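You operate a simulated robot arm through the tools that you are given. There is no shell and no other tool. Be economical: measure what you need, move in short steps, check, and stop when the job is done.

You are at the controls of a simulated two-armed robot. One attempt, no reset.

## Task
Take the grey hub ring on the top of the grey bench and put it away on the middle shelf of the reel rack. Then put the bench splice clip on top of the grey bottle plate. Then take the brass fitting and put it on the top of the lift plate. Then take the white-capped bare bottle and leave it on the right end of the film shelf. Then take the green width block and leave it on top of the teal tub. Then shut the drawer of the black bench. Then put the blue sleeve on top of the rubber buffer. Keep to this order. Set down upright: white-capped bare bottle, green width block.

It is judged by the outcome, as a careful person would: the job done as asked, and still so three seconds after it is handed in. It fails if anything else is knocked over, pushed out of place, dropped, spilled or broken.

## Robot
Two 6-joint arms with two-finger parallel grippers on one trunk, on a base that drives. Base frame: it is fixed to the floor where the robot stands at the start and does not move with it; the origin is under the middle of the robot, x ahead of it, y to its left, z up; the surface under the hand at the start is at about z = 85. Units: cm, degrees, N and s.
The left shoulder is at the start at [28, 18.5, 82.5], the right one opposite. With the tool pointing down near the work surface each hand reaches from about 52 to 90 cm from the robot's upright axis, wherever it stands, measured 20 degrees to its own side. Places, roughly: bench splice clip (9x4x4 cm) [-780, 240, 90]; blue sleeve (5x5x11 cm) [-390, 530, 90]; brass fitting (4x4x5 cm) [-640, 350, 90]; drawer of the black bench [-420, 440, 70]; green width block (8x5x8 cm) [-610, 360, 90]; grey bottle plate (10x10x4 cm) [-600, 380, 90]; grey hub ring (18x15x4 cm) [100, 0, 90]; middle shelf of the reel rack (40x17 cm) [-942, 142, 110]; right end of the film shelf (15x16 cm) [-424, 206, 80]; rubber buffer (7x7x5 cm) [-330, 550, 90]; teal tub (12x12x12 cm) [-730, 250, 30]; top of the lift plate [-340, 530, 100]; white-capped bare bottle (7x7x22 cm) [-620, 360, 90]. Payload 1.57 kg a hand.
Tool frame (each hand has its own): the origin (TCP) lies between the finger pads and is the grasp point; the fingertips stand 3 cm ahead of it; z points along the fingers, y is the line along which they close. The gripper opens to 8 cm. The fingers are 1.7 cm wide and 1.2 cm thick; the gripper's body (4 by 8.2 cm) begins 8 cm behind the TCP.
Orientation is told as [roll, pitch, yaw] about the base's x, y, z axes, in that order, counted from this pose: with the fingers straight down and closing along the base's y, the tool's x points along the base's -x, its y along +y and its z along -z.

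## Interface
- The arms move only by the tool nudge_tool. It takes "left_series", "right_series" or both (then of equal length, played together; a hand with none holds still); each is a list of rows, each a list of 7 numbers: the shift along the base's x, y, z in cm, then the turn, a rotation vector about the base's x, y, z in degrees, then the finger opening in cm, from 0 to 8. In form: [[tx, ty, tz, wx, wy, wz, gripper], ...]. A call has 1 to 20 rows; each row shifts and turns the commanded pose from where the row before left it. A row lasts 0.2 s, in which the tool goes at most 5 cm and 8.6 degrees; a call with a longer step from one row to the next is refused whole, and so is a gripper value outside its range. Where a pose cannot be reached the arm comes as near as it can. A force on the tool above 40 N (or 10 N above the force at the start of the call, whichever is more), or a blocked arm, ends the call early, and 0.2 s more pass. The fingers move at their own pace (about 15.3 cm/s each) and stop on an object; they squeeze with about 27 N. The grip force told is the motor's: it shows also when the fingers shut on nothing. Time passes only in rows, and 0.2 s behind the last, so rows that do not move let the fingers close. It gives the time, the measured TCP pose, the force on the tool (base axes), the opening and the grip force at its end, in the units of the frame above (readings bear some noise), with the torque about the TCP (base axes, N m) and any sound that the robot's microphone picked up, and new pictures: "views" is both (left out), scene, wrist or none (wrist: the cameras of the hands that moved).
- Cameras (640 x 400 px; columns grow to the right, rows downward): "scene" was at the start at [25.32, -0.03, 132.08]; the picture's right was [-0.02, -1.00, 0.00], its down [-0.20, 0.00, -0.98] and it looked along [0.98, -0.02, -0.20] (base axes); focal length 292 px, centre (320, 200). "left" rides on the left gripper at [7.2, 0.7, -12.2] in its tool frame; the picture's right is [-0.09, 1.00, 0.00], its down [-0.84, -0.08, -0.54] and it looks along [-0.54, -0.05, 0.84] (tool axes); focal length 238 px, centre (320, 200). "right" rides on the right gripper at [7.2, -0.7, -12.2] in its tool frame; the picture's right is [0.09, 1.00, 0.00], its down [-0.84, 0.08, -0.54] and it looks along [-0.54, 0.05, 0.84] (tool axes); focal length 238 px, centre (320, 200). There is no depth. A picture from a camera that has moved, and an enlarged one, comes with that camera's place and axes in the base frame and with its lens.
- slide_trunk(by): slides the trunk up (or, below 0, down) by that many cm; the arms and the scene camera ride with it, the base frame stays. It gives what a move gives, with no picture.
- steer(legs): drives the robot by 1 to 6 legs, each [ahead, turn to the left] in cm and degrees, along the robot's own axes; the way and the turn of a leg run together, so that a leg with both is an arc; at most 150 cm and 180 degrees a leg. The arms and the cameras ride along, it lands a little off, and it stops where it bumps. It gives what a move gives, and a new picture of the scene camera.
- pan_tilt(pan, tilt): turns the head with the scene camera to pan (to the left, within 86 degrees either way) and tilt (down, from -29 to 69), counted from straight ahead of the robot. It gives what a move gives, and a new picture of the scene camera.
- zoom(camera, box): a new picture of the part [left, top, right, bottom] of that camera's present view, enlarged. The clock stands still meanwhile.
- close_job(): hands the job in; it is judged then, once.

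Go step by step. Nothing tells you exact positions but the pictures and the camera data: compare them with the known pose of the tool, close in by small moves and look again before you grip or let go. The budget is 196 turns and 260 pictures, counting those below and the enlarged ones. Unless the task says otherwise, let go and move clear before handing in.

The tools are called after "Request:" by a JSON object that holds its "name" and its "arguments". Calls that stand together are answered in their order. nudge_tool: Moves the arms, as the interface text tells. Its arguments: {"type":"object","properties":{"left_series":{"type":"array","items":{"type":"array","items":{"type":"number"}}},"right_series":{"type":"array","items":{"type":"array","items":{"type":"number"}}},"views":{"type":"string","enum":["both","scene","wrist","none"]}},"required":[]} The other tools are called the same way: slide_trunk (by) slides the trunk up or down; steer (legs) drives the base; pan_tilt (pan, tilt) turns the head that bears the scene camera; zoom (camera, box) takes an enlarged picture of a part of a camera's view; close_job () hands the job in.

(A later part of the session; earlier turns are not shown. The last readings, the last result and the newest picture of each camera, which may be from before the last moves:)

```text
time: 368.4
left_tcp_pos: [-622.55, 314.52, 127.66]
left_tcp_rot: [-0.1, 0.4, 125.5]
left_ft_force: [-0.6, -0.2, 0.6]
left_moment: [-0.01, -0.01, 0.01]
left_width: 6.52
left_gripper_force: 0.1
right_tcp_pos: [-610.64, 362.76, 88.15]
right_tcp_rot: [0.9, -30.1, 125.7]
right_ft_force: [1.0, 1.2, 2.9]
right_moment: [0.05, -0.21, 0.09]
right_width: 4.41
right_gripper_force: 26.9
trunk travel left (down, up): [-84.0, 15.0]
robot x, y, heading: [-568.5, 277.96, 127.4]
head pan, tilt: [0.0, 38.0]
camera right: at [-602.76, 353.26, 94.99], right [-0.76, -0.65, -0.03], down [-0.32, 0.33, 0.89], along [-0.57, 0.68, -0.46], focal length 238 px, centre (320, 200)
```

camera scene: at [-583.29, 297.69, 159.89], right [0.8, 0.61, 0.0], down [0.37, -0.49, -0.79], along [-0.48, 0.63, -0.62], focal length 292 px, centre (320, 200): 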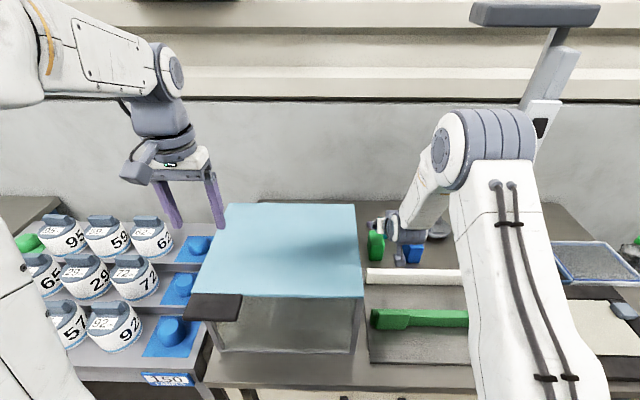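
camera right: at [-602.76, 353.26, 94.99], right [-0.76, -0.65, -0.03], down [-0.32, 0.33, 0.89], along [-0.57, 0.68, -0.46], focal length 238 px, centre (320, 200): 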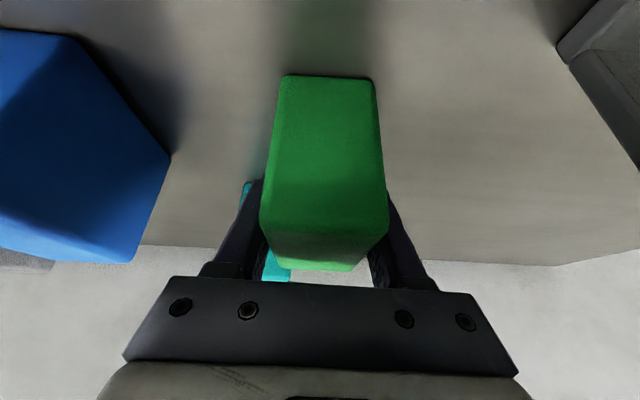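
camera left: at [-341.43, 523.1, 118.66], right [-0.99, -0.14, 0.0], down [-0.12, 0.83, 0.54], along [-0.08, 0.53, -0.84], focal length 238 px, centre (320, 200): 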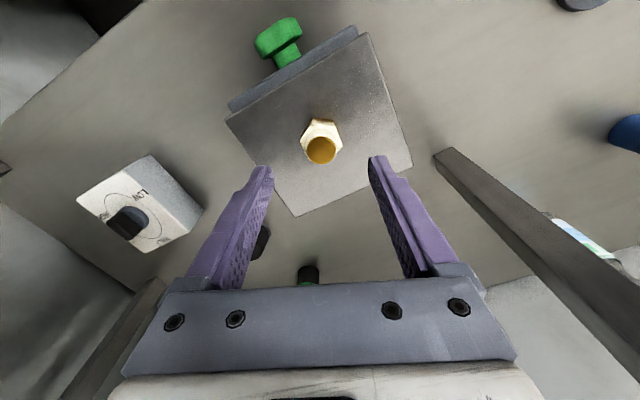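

Block gripped (4.4 cm). Lifting it clear.

Request:
{"name": "nudge_tool", "arguments": {"right_series": [[0, 0, 1, 0, 0, 0, 0], [0, 0, 2, 0, 0, 0, 0], [0, 0, 3.5, 0, 0, 0, 0], [0, 0, 4, 0, 0, 0, 0], [0, 0, 4, 0, 0, 0, 0], [0, 0, 4, 0, 0, 0, 0], [0, 0, 3, 0, 0, 0, 0]], "views": "wrist"}}

```text
time: 370.1
left_tcp_pos: [-622.52, 314.38, 127.6]
left_tcp_rot: [0.0, 0.4, 125.5]
left_ft_force: [-0.4, 0.0, 0.2]
left_moment: [-0.02, -0.04, 0.0]
left_width: 6.48
left_gripper_force: 0.1
right_tcp_pos: [-610.8, 362.67, 109.68]
right_tcp_rot: [1.0, -30.0, 125.9]
right_ft_force: [0.8, 0.4, -1.2]
right_moment: [0.05, 0.03, -0.01]
right_width: 4.36
right_gripper_force: 26.9
trunk travel left (down, up): [-84.0, 15.0]
robot x, y, heading: [-568.33, 277.99, 127.5]
head pan, tilt: [0.0, 38.0]
camera right: at [-603.08, 353.26, 116.48], right [-0.76, -0.65, -0.03], down [-0.32, 0.33, 0.89], along [-0.57, 0.68, -0.46], focal length 238 px, centre (320, 200)
```

right: 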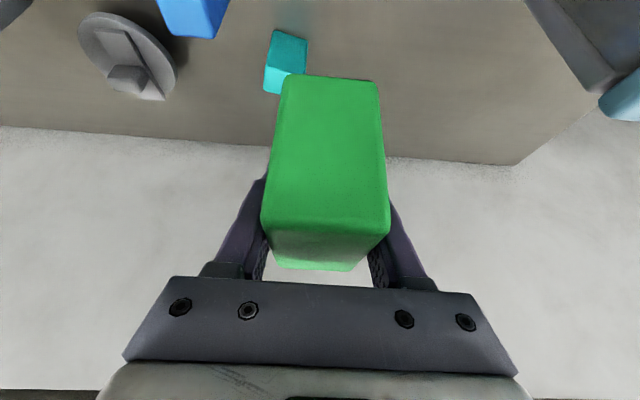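

Now backing away and driving over to the blue bench where the teal tub sits on the lower shelf (~[-730, 250]).

Request:
{"name": "steer", "arguments": {"legs": [[-42, 0], [0, 90], [120, 0], [44, 0], [0, -90]]}}

Request:
{"name": "pan_tilt", "arguments": {"pan": -15, "tilt": 45}}

```text
time: 388.2
left_tcp_pos: [-730.22, 188.28, 127.56]
left_tcp_rot: [0.0, 0.4, 123.1]
left_ft_force: [0.1, -0.6, -0.1]
left_moment: [-0.01, -0.03, 0.03]
left_width: 6.53
left_gripper_force: 0.0
right_tcp_pos: [-716.63, 236.01, 109.39]
right_tcp_rot: [0.9, -30.1, 123.4]
right_ft_force: [0.5, -0.1, -1.7]
right_moment: [0.04, -0.02, -0.01]
right_width: 4.37
right_gripper_force: 26.9
trunk travel left (down, up): [-84.0, 15.0]
robot x, y, heading: [-678.01, 149.35, 124.8]
head pan, tilt: [0.0, 38.0]
camera scene: at [-691.82, 169.83, 159.89], right [0.82, 0.57, 0.0], down [0.35, -0.51, -0.79], along [-0.45, 0.65, -0.62], focal length 292 px, centre (320, 200)
```

scene: 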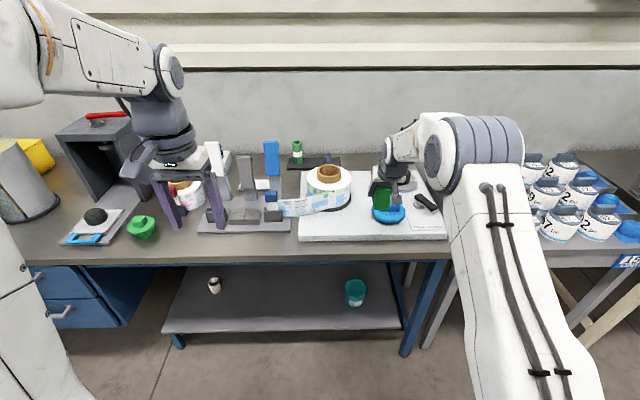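

```text
time: 389.0
left_tcp_pos: [-730.26, 188.22, 127.54]
left_tcp_rot: [0.0, 0.5, 123.1]
left_ft_force: [0.7, 0.7, -0.1]
left_moment: [-0.01, 0.0, -0.02]
left_width: 6.48
left_gripper_force: 0.1
right_tcp_pos: [-716.57, 236.1, 109.45]
right_tcp_rot: [0.9, -29.9, 123.4]
right_ft_force: [-0.3, -0.6, -1.5]
right_moment: [0.06, -0.01, 0.0]
right_width: 4.35
right_gripper_force: 27.0
trunk travel left (down, up): [-84.0, 15.0]
robot x, y, heading: [-677.91, 149.36, 124.8]
head pan, tilt: [-15.0, 45.0]
camera scene: at [-689.65, 170.4, 158.87], right [0.94, 0.34, 0.0], down [0.24, -0.66, -0.71], along [-0.24, 0.67, -0.71], focal length 292 px, centre (320, 200)
```

scene: 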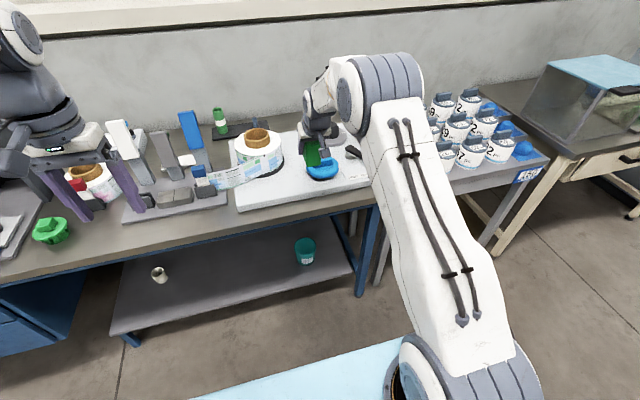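

The teal tub is on the lower shelf (rim ≈ [-728, 255], z≈36), ~23 cm under the bench's front edge. I'll back off, lower the trunk a long way, and go in under the bench top.

Request:
{"name": "steer", "arguments": {"legs": [[-32, 2]]}}

Request:
{"name": "slide_trunk", "arguments": {"by": -74}}

Request:
{"name": "pan_tilt", "arguments": {"pan": -10, "tilt": 20}}

```text
time: 391.2
left_tcp_pos: [-712.38, 159.22, 127.53]
left_tcp_rot: [0.0, 0.4, 125.6]
left_ft_force: [-0.2, -0.1, -0.2]
left_moment: [-0.01, 0.0, 0.0]
left_width: 6.51
left_gripper_force: 0.0
right_tcp_pos: [-700.75, 207.47, 109.55]
right_tcp_rot: [1.0, -30.0, 125.9]
right_ft_force: [-0.8, -0.4, -2.5]
right_moment: [0.02, 0.01, 0.0]
right_width: 4.39
right_gripper_force: 27.3
trunk travel left (down, up): [-84.0, 15.0]
robot x, y, heading: [-657.73, 122.47, 127.2]
head pan, tilt: [-15.0, 45.0]
camera scene: at [-671.02, 143.1, 158.87], right [0.92, 0.38, 0.0], down [0.27, -0.65, -0.71], along [-0.27, 0.65, -0.71], focal length 292 px, centre (320, 200)
```

scene: 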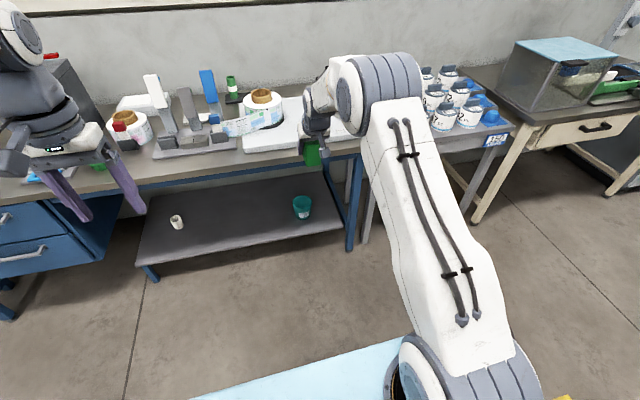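

```text
refused: -74 is not a number from -40 to 40
```

```text
time: 392.1
left_tcp_pos: [-712.36, 159.16, 127.68]
left_tcp_rot: [-0.1, 0.4, 125.5]
left_ft_force: [0.1, -0.6, 0.5]
left_moment: [0.01, 0.02, 0.01]
left_width: 6.52
left_gripper_force: 0.1
right_tcp_pos: [-700.77, 207.45, 109.48]
right_tcp_rot: [0.9, -30.0, 125.8]
right_ft_force: [-0.4, -0.6, -1.2]
right_moment: [0.05, 0.03, -0.03]
right_width: 4.41
right_gripper_force: 27.5
trunk travel left (down, up): [-84.0, 15.0]
robot x, y, heading: [-657.98, 122.94, 127.3]
head pan, tilt: [-10.0, 20.0]
camera scene: at [-672.19, 143.83, 162.73], right [0.89, 0.46, 0.0], down [0.16, -0.3, -0.94], along [-0.43, 0.83, -0.34], focal length 292 px, centre (320, 200)
```

scene: 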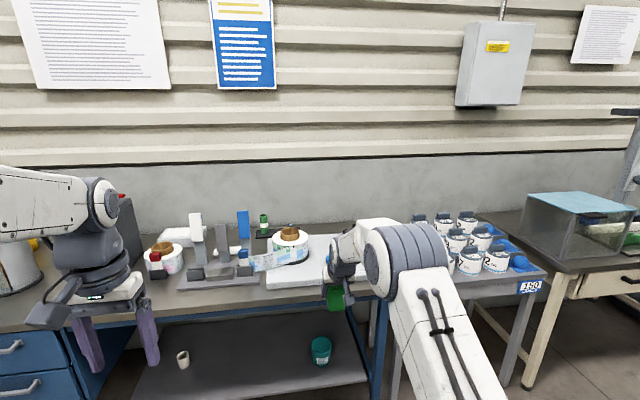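

Request:
{"name": "slide_trunk", "arguments": {"by": -40}}

Request:
{"name": "slide_trunk", "arguments": {"by": -34}}

Request:
{"name": "nudge_tool", "arguments": {"right_series": [[0, 0, 3.5, 0, 0, 0, 0], [0, 0, 3.5, 0, 0, 0, 0], [0, 0, 3.5, 0, 0, 0, 0], [0, 0, 3, 0, 0, 0, 0]], "views": "both"}}

```text
time: 395.9
left_tcp_pos: [-712.49, 159.24, 87.75]
left_tcp_rot: [-0.1, 0.4, 125.4]
left_ft_force: [-0.1, 0.4, -0.4]
left_moment: [0.0, -0.03, 0.03]
left_width: 6.51
left_gripper_force: 0.1
right_tcp_pos: [-700.78, 207.53, 69.53]
right_tcp_rot: [1.0, -30.0, 125.9]
right_ft_force: [-0.3, 0.2, -1.7]
right_moment: [0.05, 0.0, -0.03]
right_width: 4.38
right_gripper_force: 27.1
trunk travel left (down, up): [-44.0, 55.0]
robot x, y, heading: [-658.14, 122.62, 127.4]
head pan, tilt: [-10.0, 20.0]
```

```text
time: 399.2
left_tcp_pos: [-712.31, 159.08, 53.75]
left_tcp_rot: [0.0, 0.5, 125.5]
left_ft_force: [0.0, -0.1, 0.1]
left_moment: [0.03, 0.0, -0.01]
left_width: 6.49
left_gripper_force: 0.1
right_tcp_pos: [-700.7, 207.41, 35.4]
right_tcp_rot: [1.0, -30.0, 125.9]
right_ft_force: [1.0, 0.5, -1.7]
right_moment: [-0.01, -0.02, -0.01]
right_width: 4.35
right_gripper_force: 27.4
trunk travel left (down, up): [-10.0, 89.0]
robot x, y, heading: [-658.16, 122.68, 127.6]
head pan, tilt: [-10.0, 20.0]
```

```text
time: 400.2
left_tcp_pos: [-712.4, 159.19, 53.65]
left_tcp_rot: [-0.2, 0.4, 125.4]
left_ft_force: [0.6, -0.8, 0.3]
left_moment: [0.02, -0.05, -0.01]
left_width: 6.51
left_gripper_force: 0.0
right_tcp_pos: [-700.74, 207.43, 49.13]
right_tcp_rot: [0.8, -30.0, 125.9]
right_ft_force: [-0.4, -0.1, -2.4]
right_moment: [0.04, 0.03, -0.03]
right_width: 4.39
right_gripper_force: 26.9
trunk travel left (down, up): [-10.0, 89.0]
robot x, y, heading: [-658.27, 122.57, 127.4]
head pan, tilt: [-10.0, 20.0]
camera scene: at [-672.19, 143.83, 88.73], right [0.89, 0.46, 0.0], down [0.16, -0.3, -0.94], along [-0.43, 0.83, -0.34], focal length 292 px, centre (320, 200)
camera right: at [-692.84, 197.97, 56.07], right [-0.76, -0.65, -0.03], down [-0.32, 0.33, 0.89], along [-0.57, 0.68, -0.46], focal length 238 px, centre (320, 200)
```

scene: 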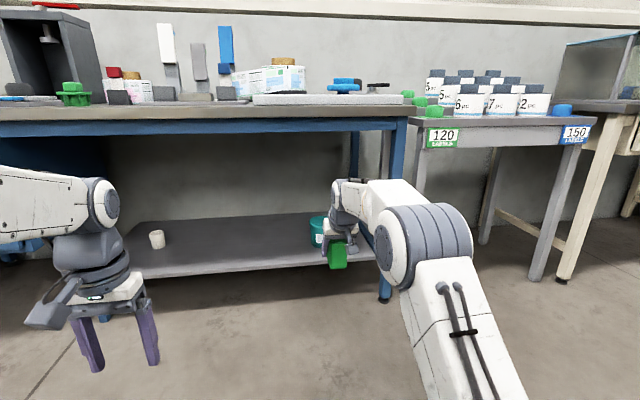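
right: 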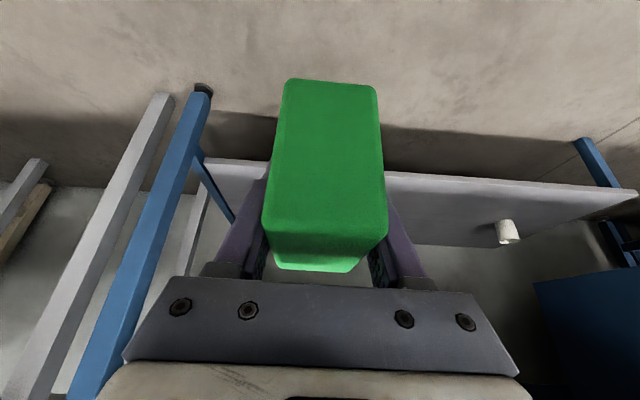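

Request:
{"name": "zoom", "arguments": {"camera": "scene", "box": [240, 130, 440, 310]}}

```text
2.22 times, centred on (340, 220) of scene
camera zoom: at [-672.19, 143.83, 88.73], right [0.89, 0.46, 0.0], down [0.16, -0.3, -0.94], along [-0.43, 0.83, -0.34], focal length 648 px, centre (276, 156)
```

zoom: 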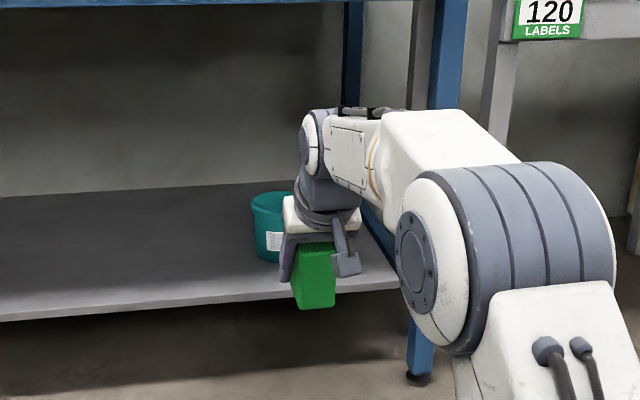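

Rim is at z≈34. I'll line up laterally, lower the hand so it passes under the bench frame, and drive in 50 cm.

Request:
{"name": "nudge_tool", "arguments": {"right_series": [[1.6, 1.2, -1.8, 0, 0, 0, 0], [1.6, 1.2, -1.9, 0, 0, 0, 0], [1.6, 1.2, -1.9, 0, 0, 0, 0]], "views": "none"}}

Request:
{"name": "steer", "arguments": {"legs": [[42, 0]]}}

Request:
{"name": "zoom", "arguments": {"camera": "right", "box": [0, 0, 640, 400]}}

```text
time: 401.1
left_tcp_pos: [-712.41, 159.08, 53.63]
left_tcp_rot: [0.0, 0.4, 125.6]
left_ft_force: [0.0, -0.1, 0.7]
left_moment: [-0.02, 0.0, 0.01]
left_width: 6.48
left_gripper_force: 0.1
right_tcp_pos: [-695.87, 210.97, 43.48]
right_tcp_rot: [1.0, -30.0, 125.9]
right_ft_force: [0.6, 0.1, -1.1]
right_moment: [0.04, 0.04, 0.01]
right_width: 4.38
right_gripper_force: 26.8
trunk travel left (down, up): [-10.0, 89.0]
robot x, y, heading: [-658.13, 122.62, 127.4]
head pan, tilt: [-10.0, 20.0]
```

```text
time: 403.6
left_tcp_pos: [-737.53, 193.54, 53.63]
left_tcp_rot: [-0.1, 0.4, 124.9]
left_ft_force: [-0.1, -0.1, 0.2]
left_moment: [0.0, -0.02, 0.01]
left_width: 6.5
left_gripper_force: 0.0
right_tcp_pos: [-720.41, 245.08, 43.75]
right_tcp_rot: [0.9, -30.1, 125.2]
right_ft_force: [1.1, 0.0, -1.0]
right_moment: [0.02, -0.01, -0.01]
right_width: 4.39
right_gripper_force: 26.8
trunk travel left (down, up): [-10.0, 89.0]
robot x, y, heading: [-683.58, 156.04, 126.7]
head pan, tilt: [-10.0, 20.0]
camera scene: at [-697.45, 177.74, 88.74], right [0.89, 0.45, 0.0], down [0.15, -0.31, -0.94], along [-0.42, 0.84, -0.34], focal length 292 px, centre (320, 200)
```

scene: 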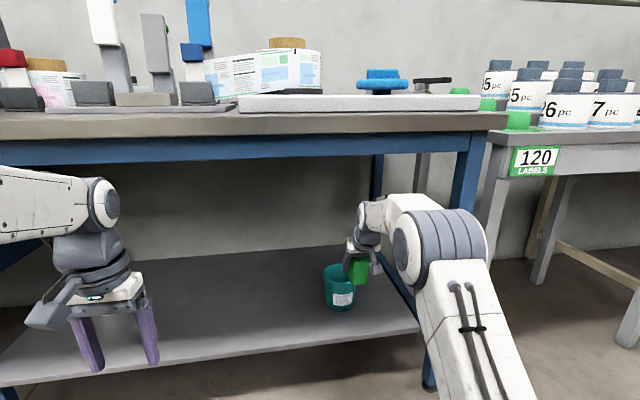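

```text
1.00 times, centred on (320, 200) of right (not enlarged: the box is as wide or as high as the picture)
camera zoom: at [-712.73, 235.55, 50.53], right [-0.76, -0.65, -0.03], down [-0.32, 0.33, 0.89], along [-0.56, 0.69, -0.46], focal length 238 px, centre (320, 200)
```

zoom: 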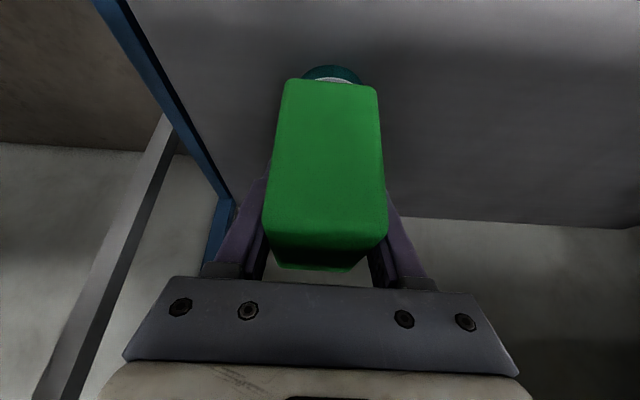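

Aligned well; the tub is 13 cm further. Driving in that much more.

Request:
{"name": "steer", "arguments": {"legs": [[12.5, 0]]}}

Request:
{"name": "zoom", "arguments": {"camera": "right", "box": [0, 0, 640, 400]}}

Request:
{"name": "zoom", "arguments": {"camera": "scene", "box": [280, 220, 460, 340]}}

```text
time: 404.9
left_tcp_pos: [-744.99, 203.73, 53.63]
left_tcp_rot: [-0.2, 0.4, 124.9]
left_ft_force: [0.6, 0.2, -0.4]
left_moment: [-0.03, -0.01, -0.01]
left_width: 6.46
left_gripper_force: 0.0
right_tcp_pos: [-727.86, 255.32, 43.46]
right_tcp_rot: [1.0, -30.0, 125.2]
right_ft_force: [0.8, 0.6, -2.2]
right_moment: [-0.01, 0.04, 0.03]
right_width: 4.4
right_gripper_force: 27.5
trunk travel left (down, up): [-10.0, 89.0]
robot x, y, heading: [-690.91, 166.17, 126.8]
head pan, tilt: [-10.0, 20.0]
camera scene: at [-704.97, 187.87, 88.74], right [0.89, 0.45, 0.0], down [0.15, -0.31, -0.94], along [-0.42, 0.84, -0.34], focal length 292 px, centre (320, 200)
```

scene: 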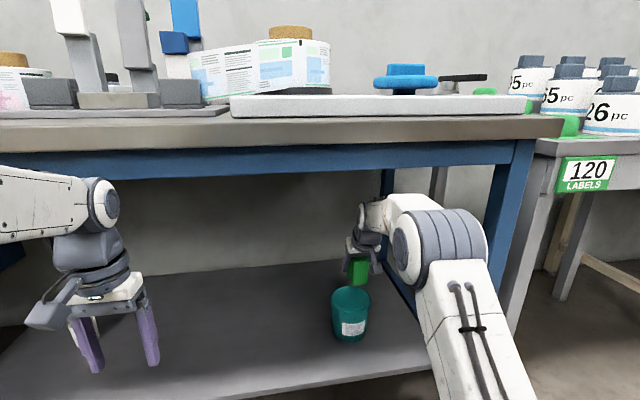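

```text
1.00 times, centred on (320, 200) of right (not enlarged: the box is as wide or as high as the picture)
camera zoom: at [-720.16, 245.7, 50.53], right [-0.76, -0.65, -0.03], down [-0.32, 0.33, 0.89], along [-0.56, 0.69, -0.46], focal length 238 px, centre (320, 200)
```

zoom: 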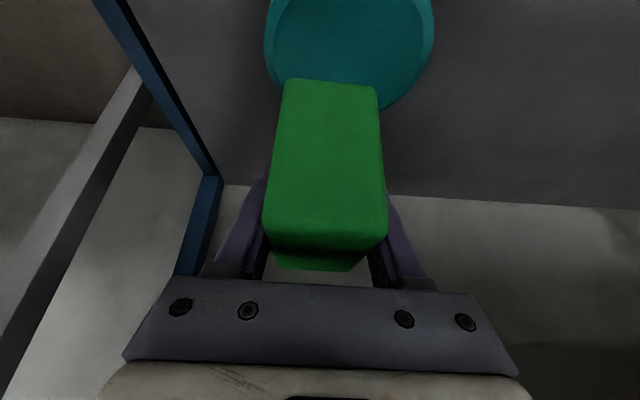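

```text
3.33 times, centred on (370, 280) of scene
camera zoom: at [-704.97, 187.87, 88.74], right [0.89, 0.45, 0.0], down [0.15, -0.31, -0.94], along [-0.42, 0.84, -0.34], focal length 972 px, centre (153, -67)
```

zoom: 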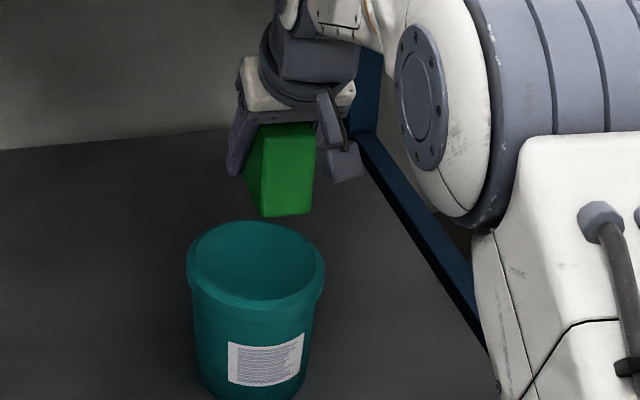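

The block is now slightly past the tub. Checking the tub's top surface more closely before placing.

Request:
{"name": "zoom", "arguments": {"camera": "right", "box": [240, 0, 460, 140]}}

Request:
{"name": "zoom", "arguments": {"camera": "scene", "box": [310, 270, 390, 350]}}

```text
2.86 times, centred on (350, 70) of right
camera zoom: at [-720.16, 245.7, 50.53], right [-0.76, -0.65, -0.03], down [-0.32, 0.33, 0.89], along [-0.56, 0.69, -0.46], focal length 681 px, centre (234, 571)
```

zoom: 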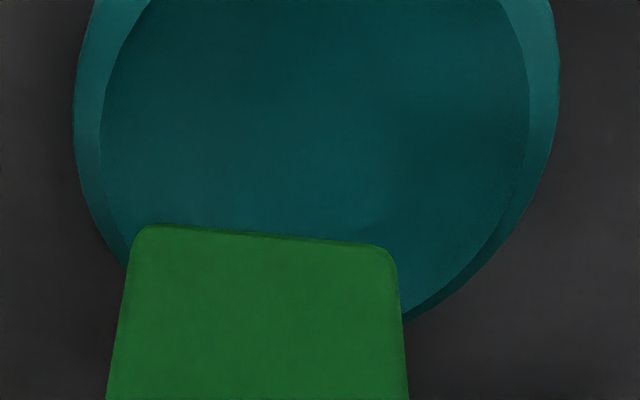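

```text
5.00 times, centred on (350, 310) of scene
camera zoom: at [-704.97, 187.87, 88.74], right [0.89, 0.45, 0.0], down [0.15, -0.31, -0.94], along [-0.42, 0.84, -0.34], focal length 1458 px, centre (170, -350)
```

zoom: 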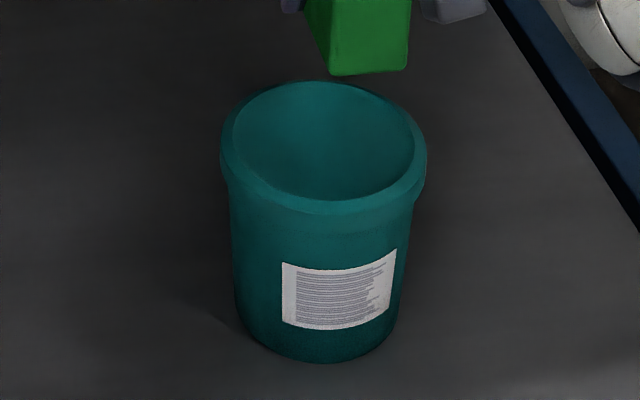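

The tub's top looks like a closed, slightly recessed lid. Centering the block over it and lowering to feel for contact.

Request:
{"name": "nudge_tool", "arguments": {"right_series": [[0.2, -1.35, 0, 0, 0, 0, 0], [0.2, -1.35, 0, 0, 0, 0, 0], [0, 0, -1.2, 0, 0, 0, 0], [0, 0, -1, 0, 0, 0, 0], [0, 0, 0, 0, 0, 0, 0]], "views": "both"}}

Request:
{"name": "zoom", "arguments": {"camera": "scene", "box": [290, 230, 410, 350]}}

```text
time: 406.1
left_tcp_pos: [-745.05, 203.65, 53.64]
left_tcp_rot: [-0.1, 0.3, 124.9]
left_ft_force: [0.0, 0.1, 0.1]
left_moment: [0.0, 0.01, -0.01]
left_width: 6.5
left_gripper_force: 0.0
right_tcp_pos: [-727.32, 252.76, 41.43]
right_tcp_rot: [1.1, -30.0, 125.1]
right_ft_force: [0.4, -0.6, -3.1]
right_moment: [0.0, 0.04, -0.02]
right_width: 4.36
right_gripper_force: 26.9
trunk travel left (down, up): [-10.0, 89.0]
robot x, y, heading: [-691.08, 166.6, 126.7]
head pan, tilt: [-10.0, 20.0]
camera scene: at [-704.97, 187.87, 88.74], right [0.89, 0.45, 0.0], down [0.15, -0.31, -0.94], along [-0.42, 0.84, -0.34], focal length 292 px, centre (320, 200)
camera right: at [-719.69, 243.05, 48.27], right [-0.76, -0.65, -0.03], down [-0.32, 0.33, 0.89], along [-0.56, 0.69, -0.46], focal length 238 px, centre (320, 200)
```

scene: 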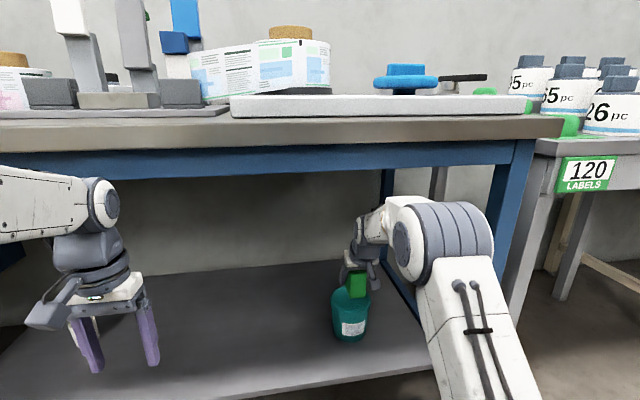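
right: 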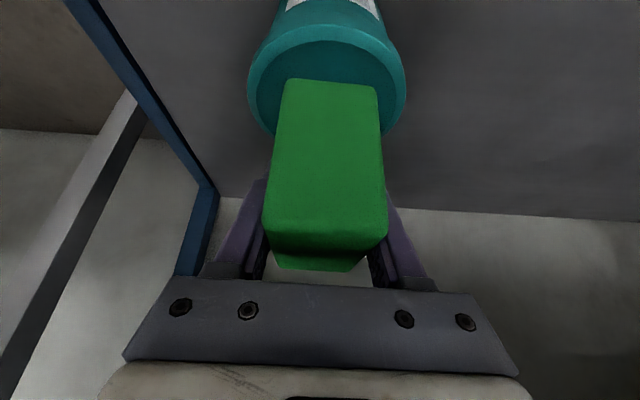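

```text
3.33 times, centred on (350, 290) of scene
camera zoom: at [-704.97, 187.87, 88.74], right [0.89, 0.45, 0.0], down [0.15, -0.31, -0.94], along [-0.42, 0.84, -0.34], focal length 972 px, centre (220, -100)
```

zoom: 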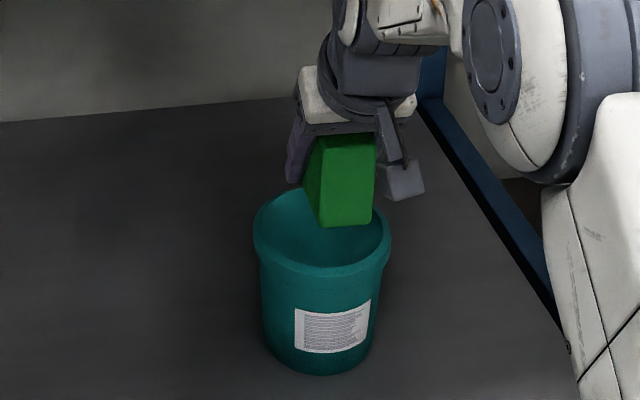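

Centred over the tub. Lowering stepwise, watching force.

Request:
{"name": "nudge_tool", "arguments": {"right_series": [[0, 0, -0.6, 0, 0, 0, 0], [0, 0, -0.6, 0, 0, 0, 0], [0, 0, -0.6, 0, 0, 0, 0], [0, 0, -0.5, 0, 0, 0, 0], [0, 0, 0, 0, 0, 0, 0]], "views": "wrist"}}

```text
time: 407.3
left_tcp_pos: [-744.91, 203.7, 53.67]
left_tcp_rot: [-0.1, 0.4, 124.9]
left_ft_force: [0.4, -0.4, 0.7]
left_moment: [0.0, -0.02, 0.04]
left_width: 6.48
left_gripper_force: 0.1
right_tcp_pos: [-727.4, 252.61, 39.08]
right_tcp_rot: [1.0, -30.0, 125.1]
right_ft_force: [0.3, -0.1, -1.2]
right_moment: [0.04, 0.04, -0.02]
right_width: 4.4
right_gripper_force: 27.0
trunk travel left (down, up): [-10.0, 89.0]
robot x, y, heading: [-691.3, 166.57, 126.8]
head pan, tilt: [-10.0, 20.0]
camera right: at [-719.74, 242.99, 45.93], right [-0.76, -0.65, -0.03], down [-0.32, 0.33, 0.89], along [-0.56, 0.69, -0.46], focal length 238 px, centre (320, 200)
```

right: 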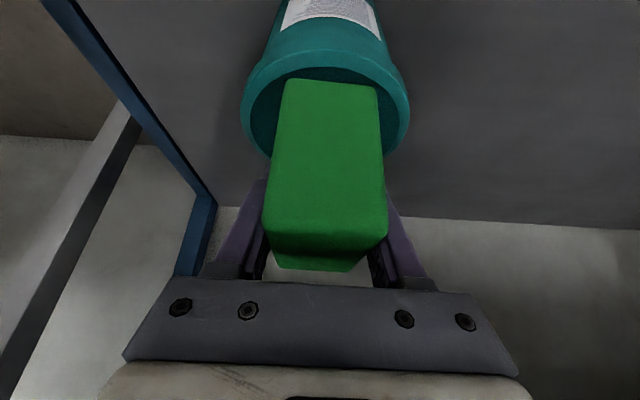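

Request:
{"name": "nudge_tool", "arguments": {"right_series": [[0, 0, -0.5, 0, 0, 0, 0], [0, 0, -0.5, 0, 0, 0, 0], [0, 0, -0.5, 0, 0, 0, 0], [0, 0, 0, 0, 0, 0, 0]], "views": "wrist"}}

```text
time: 408.3
left_tcp_pos: [-745.03, 203.73, 53.6]
left_tcp_rot: [-0.1, 0.4, 125.0]
left_ft_force: [0.0, 0.0, 0.1]
left_moment: [-0.01, -0.02, 0.0]
left_width: 6.48
left_gripper_force: 0.0
right_tcp_pos: [-727.37, 252.6, 37.57]
right_tcp_rot: [0.9, -30.1, 125.2]
right_ft_force: [-0.4, -0.3, -2.3]
right_moment: [0.06, 0.0, -0.02]
right_width: 4.38
right_gripper_force: 27.3
trunk travel left (down, up): [-10.0, 89.0]
robot x, y, heading: [-691.35, 166.63, 126.9]
head pan, tilt: [-10.0, 20.0]
camera right: at [-719.69, 242.97, 44.53], right [-0.76, -0.65, -0.03], down [-0.32, 0.33, 0.89], along [-0.56, 0.69, -0.46], focal length 238 px, centre (320, 200)
```

right: 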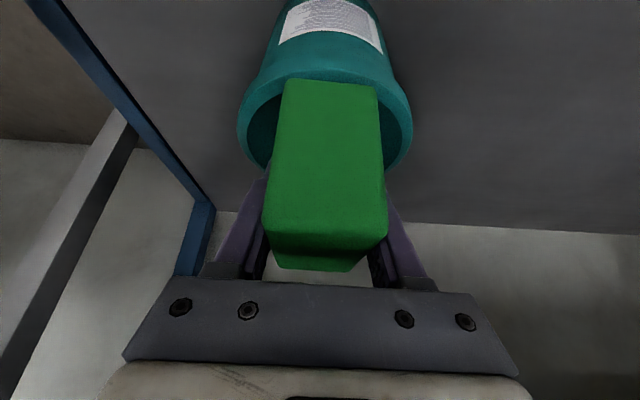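

Request:
{"name": "nudge_tool", "arguments": {"right_series": [[0, 0, -0.4, 0, 0, 0, 0], [0, 0, -0.4, 0, 0, 0, 0], [0, 0, -0.4, 0, 0, 0, 0], [0, 0, 0, 0, 0, 0, 0]], "views": "wrist"}}

```text
time: 409.3
left_tcp_pos: [-744.93, 203.66, 53.77]
left_tcp_rot: [-0.1, 0.3, 124.8]
left_ft_force: [0.1, -0.1, 1.5]
left_moment: [-0.01, -0.01, 0.0]
left_width: 6.52
left_gripper_force: 0.1
right_tcp_pos: [-727.4, 252.67, 36.95]
right_tcp_rot: [0.7, -30.8, 125.2]
right_ft_force: [3.5, -4.0, 35.1]
right_moment: [-0.02, -1.15, -0.11]
right_width: 4.41
right_gripper_force: 26.8
trunk travel left (down, up): [-10.0, 89.0]
robot x, y, heading: [-691.01, 166.15, 126.7]
head pan, tilt: [-10.0, 20.0]
camera right: at [-719.71, 243.12, 43.77], right [-0.76, -0.64, -0.03], down [-0.31, 0.32, 0.9], along [-0.57, 0.69, -0.44], focal length 238 px, centre (320, 200)
```

right: 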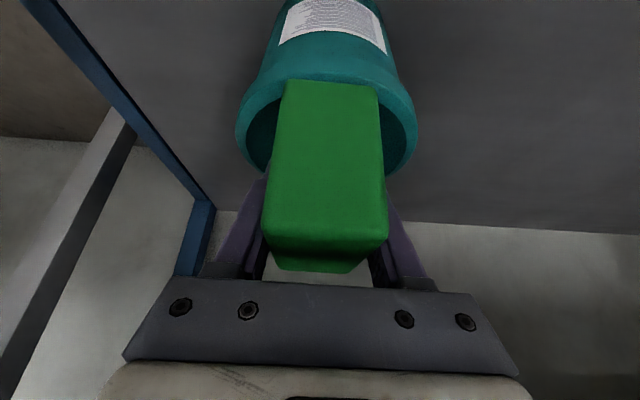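

Contact at about rim height, off to the front-right side. I'll lift a little, shift 1.3 cm away from that side and re-touch to see whether the top supports it evenly.

Request:
{"name": "nudge_tool", "arguments": {"right_series": [[0, 0, 1.2, 0, 0, 0, 0], [-1.2, 0.3, 0, 0, 0, 0, 0], [0, 0, -0.5, 0, 0, 0, 0], [0, 0, -0.4, 0, 0, 0, 0], [0, 0, 0, 0, 0, 0, 0]], "views": "wrist"}}

```text
time: 410.5
left_tcp_pos: [-744.97, 203.68, 53.76]
left_tcp_rot: [0.0, 0.3, 124.8]
left_ft_force: [-0.3, 0.6, -0.1]
left_moment: [-0.01, 0.0, 0.05]
left_width: 6.51
left_gripper_force: 0.0
right_tcp_pos: [-728.77, 252.98, 37.08]
right_tcp_rot: [0.8, -30.4, 125.2]
right_ft_force: [5.1, -7.7, 26.8]
right_moment: [0.44, -0.47, -0.17]
right_width: 4.4
right_gripper_force: 27.0
trunk travel left (down, up): [-10.0, 89.0]
robot x, y, heading: [-691.07, 166.34, 126.5]
head pan, tilt: [-10.0, 20.0]
camera right: at [-721.02, 243.43, 43.87], right [-0.76, -0.65, -0.03], down [-0.31, 0.32, 0.89], along [-0.56, 0.69, -0.45], focal length 238 px, centre (320, 200)
```

right: 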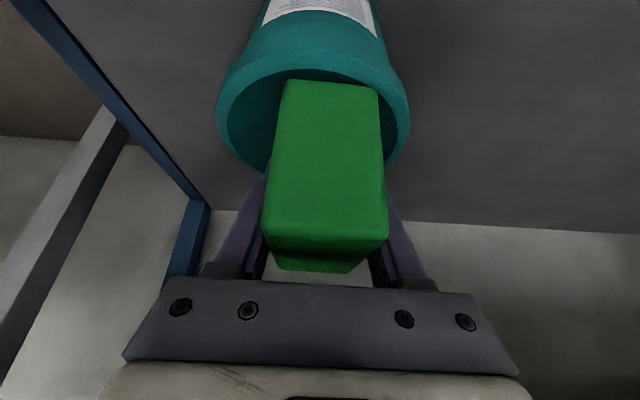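

The contact follows the block's right lower edge, so the top is solid and the block is just rolled ~1°. Re-centring, levelling, and touching down lightly.

Request:
{"name": "nudge_tool", "arguments": {"right_series": [[0, 0, 0.9, 0, 0, 0, 0], [0.7, -0.1, 0, 0.6, -0.8, 0, 0], [0, 0, -0.4, 0, 0, 0, 0], [0, 0, -0.3, 0, 0, 0, 0], [0, 0, 0, 0, 0, 0, 0]], "views": "wrist"}}

```text
time: 411.7
left_tcp_pos: [-745.08, 203.78, 53.67]
left_tcp_rot: [-0.2, 0.3, 124.8]
left_ft_force: [0.7, 0.1, 0.1]
left_moment: [0.0, -0.02, -0.03]
left_width: 6.52
left_gripper_force: 0.0
right_tcp_pos: [-728.05, 252.92, 37.08]
right_tcp_rot: [-0.2, -30.2, 125.7]
right_ft_force: [1.4, -0.7, 8.3]
right_moment: [-0.02, 0.26, 0.04]
right_width: 4.38
right_gripper_force: 27.5
trunk travel left (down, up): [-10.0, 89.0]
robot x, y, heading: [-691.21, 166.57, 126.6]
head pan, tilt: [-10.0, 20.0]
camera right: at [-720.41, 243.16, 43.93], right [-0.76, -0.64, -0.05], down [-0.33, 0.32, 0.89], along [-0.56, 0.69, -0.46], focal length 238 px, centre (320, 200)
```

right: 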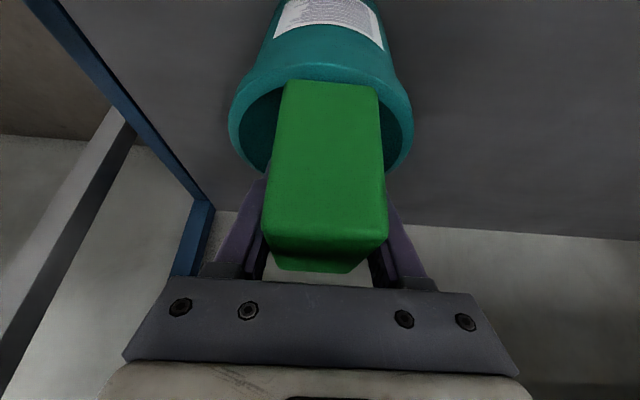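

Solid contact now on the other edge too at the same height. Releasing and withdrawing along the tool axis.

Request:
{"name": "nudge_tool", "arguments": {"right_series": [[0, 0, 0, 0, 0, 0, 5.2], [0, 0, 0, 0, 0, 0, 7], [0, 0, 0, 0, 0, 0, 7], [0.3, -0.4, 0.87, 0, 0, 0, 7], [0.6, -0.8, 1.7, 0, 0, 0, 7], [0.9, -1.2, 2.6, 0, 0, 0, 7], [0.9, -1.2, 2.6, 0, 0, 0, 7]], "views": "both"}}

Request:
{"name": "zoom", "arguments": {"camera": "scene", "box": [290, 230, 410, 350]}}

```text
time: 413.3
left_tcp_pos: [-745.0, 203.72, 53.59]
left_tcp_rot: [-0.1, 0.3, 124.9]
left_ft_force: [-0.6, -0.1, -0.8]
left_moment: [0.0, -0.02, -0.01]
left_width: 6.49
left_gripper_force: 0.1
right_tcp_pos: [-725.02, 249.16, 44.72]
right_tcp_rot: [-0.1, -30.0, 125.8]
right_ft_force: [0.1, 0.2, -0.8]
right_moment: [0.02, 0.05, 0.03]
right_width: 6.99
right_gripper_force: 0.1
trunk travel left (down, up): [-10.0, 89.0]
robot x, y, heading: [-691.24, 166.88, 126.8]
head pan, tilt: [-10.0, 20.0]
camera scene: at [-704.97, 187.87, 88.73], right [0.89, 0.45, 0.0], down [0.15, -0.31, -0.94], along [-0.42, 0.84, -0.34], focal length 292 px, centre (320, 200)
camera right: at [-717.4, 239.55, 51.56], right [-0.76, -0.65, -0.05], down [-0.33, 0.32, 0.89], along [-0.56, 0.69, -0.46], focal length 238 px, centre (320, 200)
```

scene: 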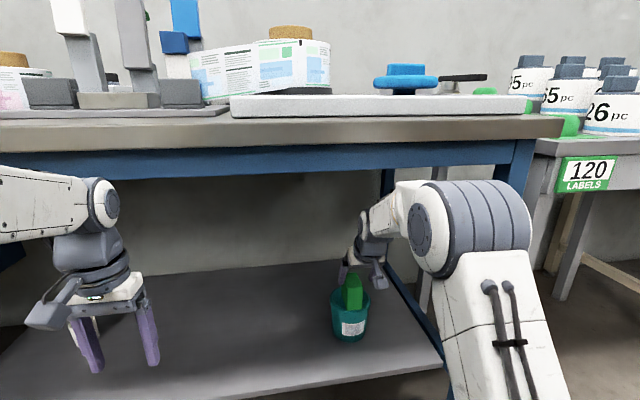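
right: 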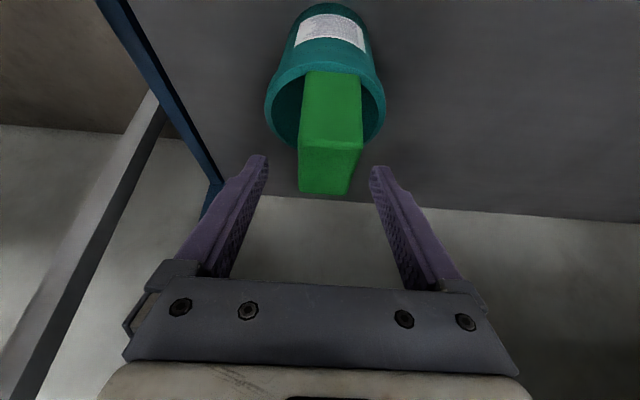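

```text
3.33 times, centred on (350, 290) of scene
camera zoom: at [-704.97, 187.87, 88.73], right [0.89, 0.45, 0.0], down [0.15, -0.31, -0.94], along [-0.42, 0.84, -0.34], focal length 972 px, centre (220, -100)
```

zoom: 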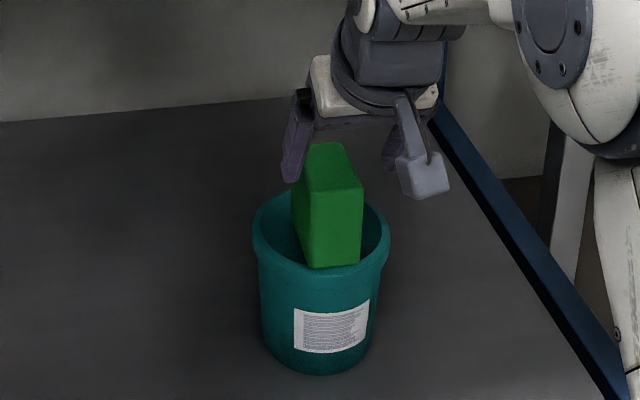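

The green block stands upright on the tub. Next the drawer: backing out, raising the trunk, and re-tucking the right hand.

Request:
{"name": "nudge_tool", "arguments": {"right_series": [[0.3, -0.4, 2, 0, 0, 0, 7]], "views": "none"}}

Request:
{"name": "steer", "arguments": {"legs": [[-48, 0]]}}

Request:
{"name": "slide_trunk", "arguments": {"by": 40}}

Request:
{"name": "nudge_tool", "arguments": {"right_series": [[2, -2.6, 2, -5, -3.75, 0, 4], [2, -2.6, 2, -5, -3.75, 0, 4], [2, -2.6, 2, -5, -3.75, 0, 4], [2, -2.6, 2, -5, -3.75, 0, 4], [1.5, -2, 2, -4, -3, 0, 4]], "views": "scene"}}

```text
time: 413.7
left_tcp_pos: [-745.03, 203.72, 53.66]
left_tcp_rot: [-0.1, 0.4, 124.9]
left_ft_force: [0.5, 0.0, -0.5]
left_moment: [0.05, 0.04, 0.03]
left_width: 6.5
left_gripper_force: 0.1
right_tcp_pos: [-724.65, 248.78, 46.67]
right_tcp_rot: [-0.2, -30.1, 125.6]
right_ft_force: [0.1, 0.0, -0.4]
right_moment: [-0.01, -0.06, 0.02]
right_width: 6.99
right_gripper_force: 0.0
trunk travel left (down, up): [-10.0, 89.0]
robot x, y, heading: [-691.52, 166.69, 126.7]
head pan, tilt: [-10.0, 20.0]
```

```text
time: 416.6
left_tcp_pos: [-715.32, 164.82, 53.7]
left_tcp_rot: [-0.1, 0.3, 124.1]
left_ft_force: [0.3, 0.2, -0.6]
left_moment: [-0.01, 0.0, -0.03]
left_width: 6.47
left_gripper_force: 0.0
right_tcp_pos: [-694.62, 209.69, 46.75]
right_tcp_rot: [-0.2, -30.0, 124.8]
right_ft_force: [0.5, 0.5, 0.4]
right_moment: [0.02, -0.02, -0.05]
right_width: 7.01
right_gripper_force: 0.1
trunk travel left (down, up): [-10.0, 89.0]
robot x, y, heading: [-662.44, 127.12, 126.0]
head pan, tilt: [-10.0, 20.0]
camera scene: at [-675.62, 148.46, 88.74], right [0.9, 0.44, 0.0], down [0.15, -0.31, -0.94], along [-0.41, 0.85, -0.34], focal length 292 px, centre (320, 200)
```

scene: 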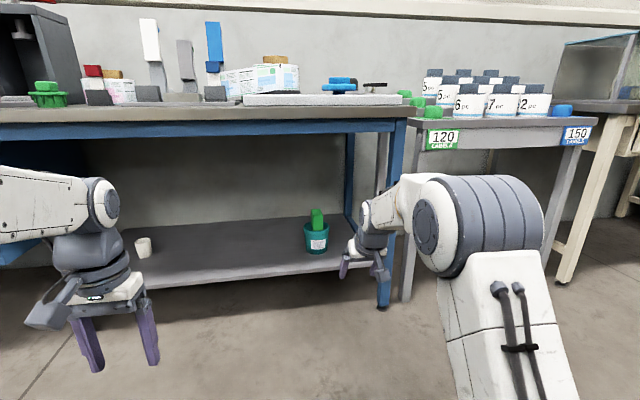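

```text
time: 420.4
left_tcp_pos: [-715.47, 164.78, 93.6]
left_tcp_rot: [-0.1, 0.3, 124.2]
left_ft_force: [-0.3, 0.2, 0.3]
left_moment: [-0.02, 0.02, 0.0]
left_width: 6.48
left_gripper_force: 0.0
right_tcp_pos: [-694.46, 209.74, 86.61]
right_tcp_rot: [-0.2, -30.0, 124.9]
right_ft_force: [0.9, 0.0, 0.8]
right_moment: [0.0, -0.01, 0.01]
right_width: 7.03
right_gripper_force: 0.0
trunk travel left (down, up): [-50.0, 49.0]
robot x, y, heading: [-662.11, 127.15, 125.8]
head pan, tilt: [-10.0, 20.0]
```

```text
time: 421.6
left_tcp_pos: [-715.45, 164.86, 93.69]
left_tcp_rot: [-0.2, 0.4, 124.2]
left_ft_force: [-0.7, 0.8, 0.9]
left_moment: [-0.02, 0.01, -0.01]
left_width: 6.47
left_gripper_force: 0.0
right_tcp_pos: [-684.73, 197.4, 96.7]
right_tcp_rot: [-1.3, 0.1, 125.3]
right_ft_force: [-0.7, 0.5, -0.4]
right_moment: [0.0, 0.01, 0.02]
right_width: 4.01
right_gripper_force: 0.0
trunk travel left (down, up): [-50.0, 49.0]
robot x, y, heading: [-662.39, 127.34, 126.0]
head pan, tilt: [-10.0, 20.0]
camera scene: at [-675.62, 148.48, 128.74], right [0.9, 0.44, 0.0], down [0.15, -0.31, -0.94], along [-0.41, 0.85, -0.34], focal length 292 px, centre (320, 200)
```

scene: 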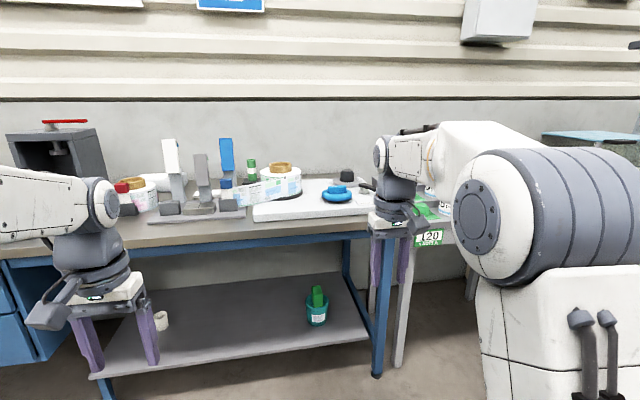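

Request:
{"name": "steer", "arguments": {"legs": [[0, -75.6], [100, 0], [98, 0], [0, -13.4], [80, 0]]}}

Request:
{"name": "pan_tilt", "arguments": {"pan": 25, "tilt": 35}}

```text
time: 439.4
left_tcp_pos: [-433.44, 379.74, 93.66]
left_tcp_rot: [-0.1, 0.5, 34.5]
left_ft_force: [-1.3, -0.4, 0.8]
left_moment: [0.0, -0.01, -0.02]
left_width: 6.49
left_gripper_force: 0.0
right_tcp_pos: [-400.6, 349.27, 96.64]
right_tcp_rot: [-1.2, -0.1, 35.6]
right_ft_force: [0.5, 0.0, 0.4]
right_moment: [-0.01, -0.02, 0.02]
right_width: 3.97
right_gripper_force: 0.2
trunk travel left (down, up): [-50.0, 49.0]
robot x, y, heading: [-471.09, 326.16, 36.4]
head pan, tilt: [-10.0, 20.0]
camera scene: at [-449.77, 339.93, 128.74], right [0.44, -0.9, 0.0], down [-0.31, -0.15, -0.94], along [0.84, 0.42, -0.34], focal length 292 px, centre (320, 200)
```

scene: 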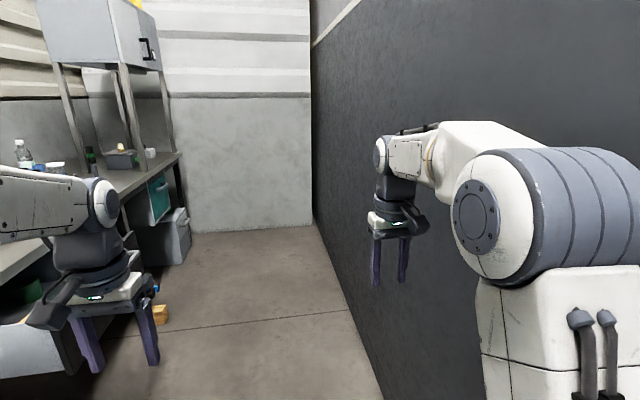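

```text
time: 440.4
left_tcp_pos: [-433.47, 379.79, 93.67]
left_tcp_rot: [-0.1, 0.4, 34.5]
left_ft_force: [0.5, 0.7, -0.6]
left_moment: [0.04, 0.02, -0.01]
left_width: 6.52
left_gripper_force: 0.0
right_tcp_pos: [-400.54, 349.15, 96.59]
right_tcp_rot: [-1.2, -0.1, 35.6]
right_ft_force: [-0.6, 0.7, -0.1]
right_moment: [0.03, -0.02, 0.0]
right_width: 4.01
right_gripper_force: 0.1
trunk travel left (down, up): [-50.0, 49.0]
robot x, y, heading: [-470.99, 326.09, 36.0]
head pan, tilt: [25.0, 35.0]
camera scene: at [-453.88, 343.53, 126.36], right [0.88, -0.48, 0.0], down [-0.28, -0.5, -0.82], along [0.39, 0.72, -0.57], focal length 292 px, centre (320, 200)
```

scene: 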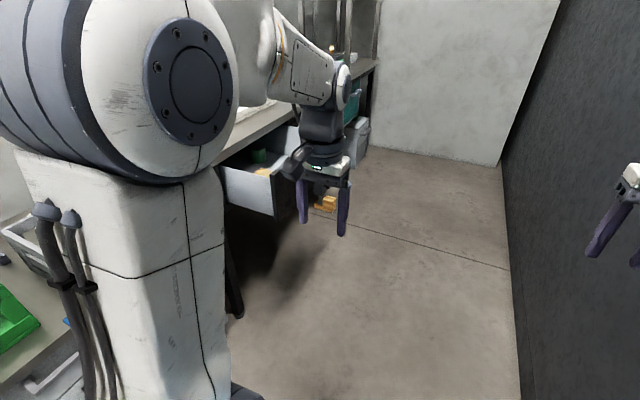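

Request:
{"name": "zoom", "arguments": {"camera": "scene", "box": [200, 90, 400, 240]}}

Request:
{"name": "zoom", "arguments": {"camera": "left", "box": [0, 0, 640, 400]}}

```text
2.67 times, centred on (300, 165) of scene
camera zoom: at [-453.88, 343.53, 126.36], right [0.88, -0.48, 0.0], down [-0.28, -0.5, -0.82], along [0.39, 0.72, -0.57], focal length 777 px, centre (373, 293)
```

zoom: 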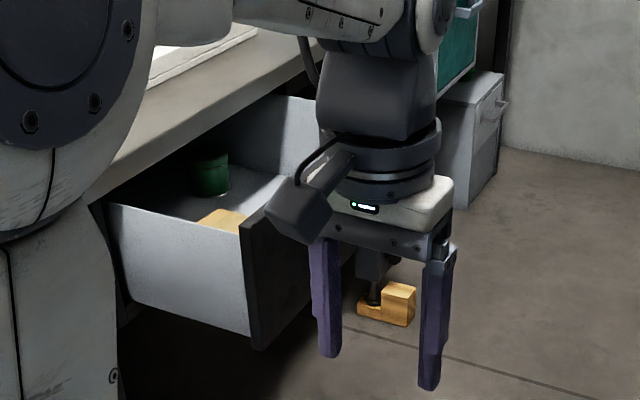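

```text
1.00 times, centred on (320, 200) of left (not enlarged: the box is as wide or as high as the picture)
camera zoom: at [-439.77, 376.27, 105.82], right [-0.49, 0.87, 0.0], down [0.74, 0.41, 0.54], along [0.47, 0.26, -0.84], focal length 238 px, centre (320, 200)
```

zoom: 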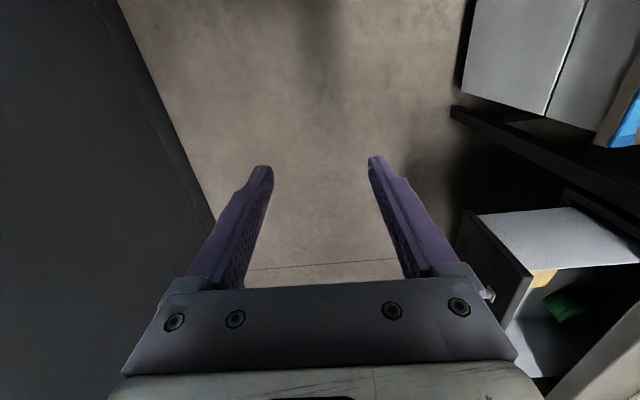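

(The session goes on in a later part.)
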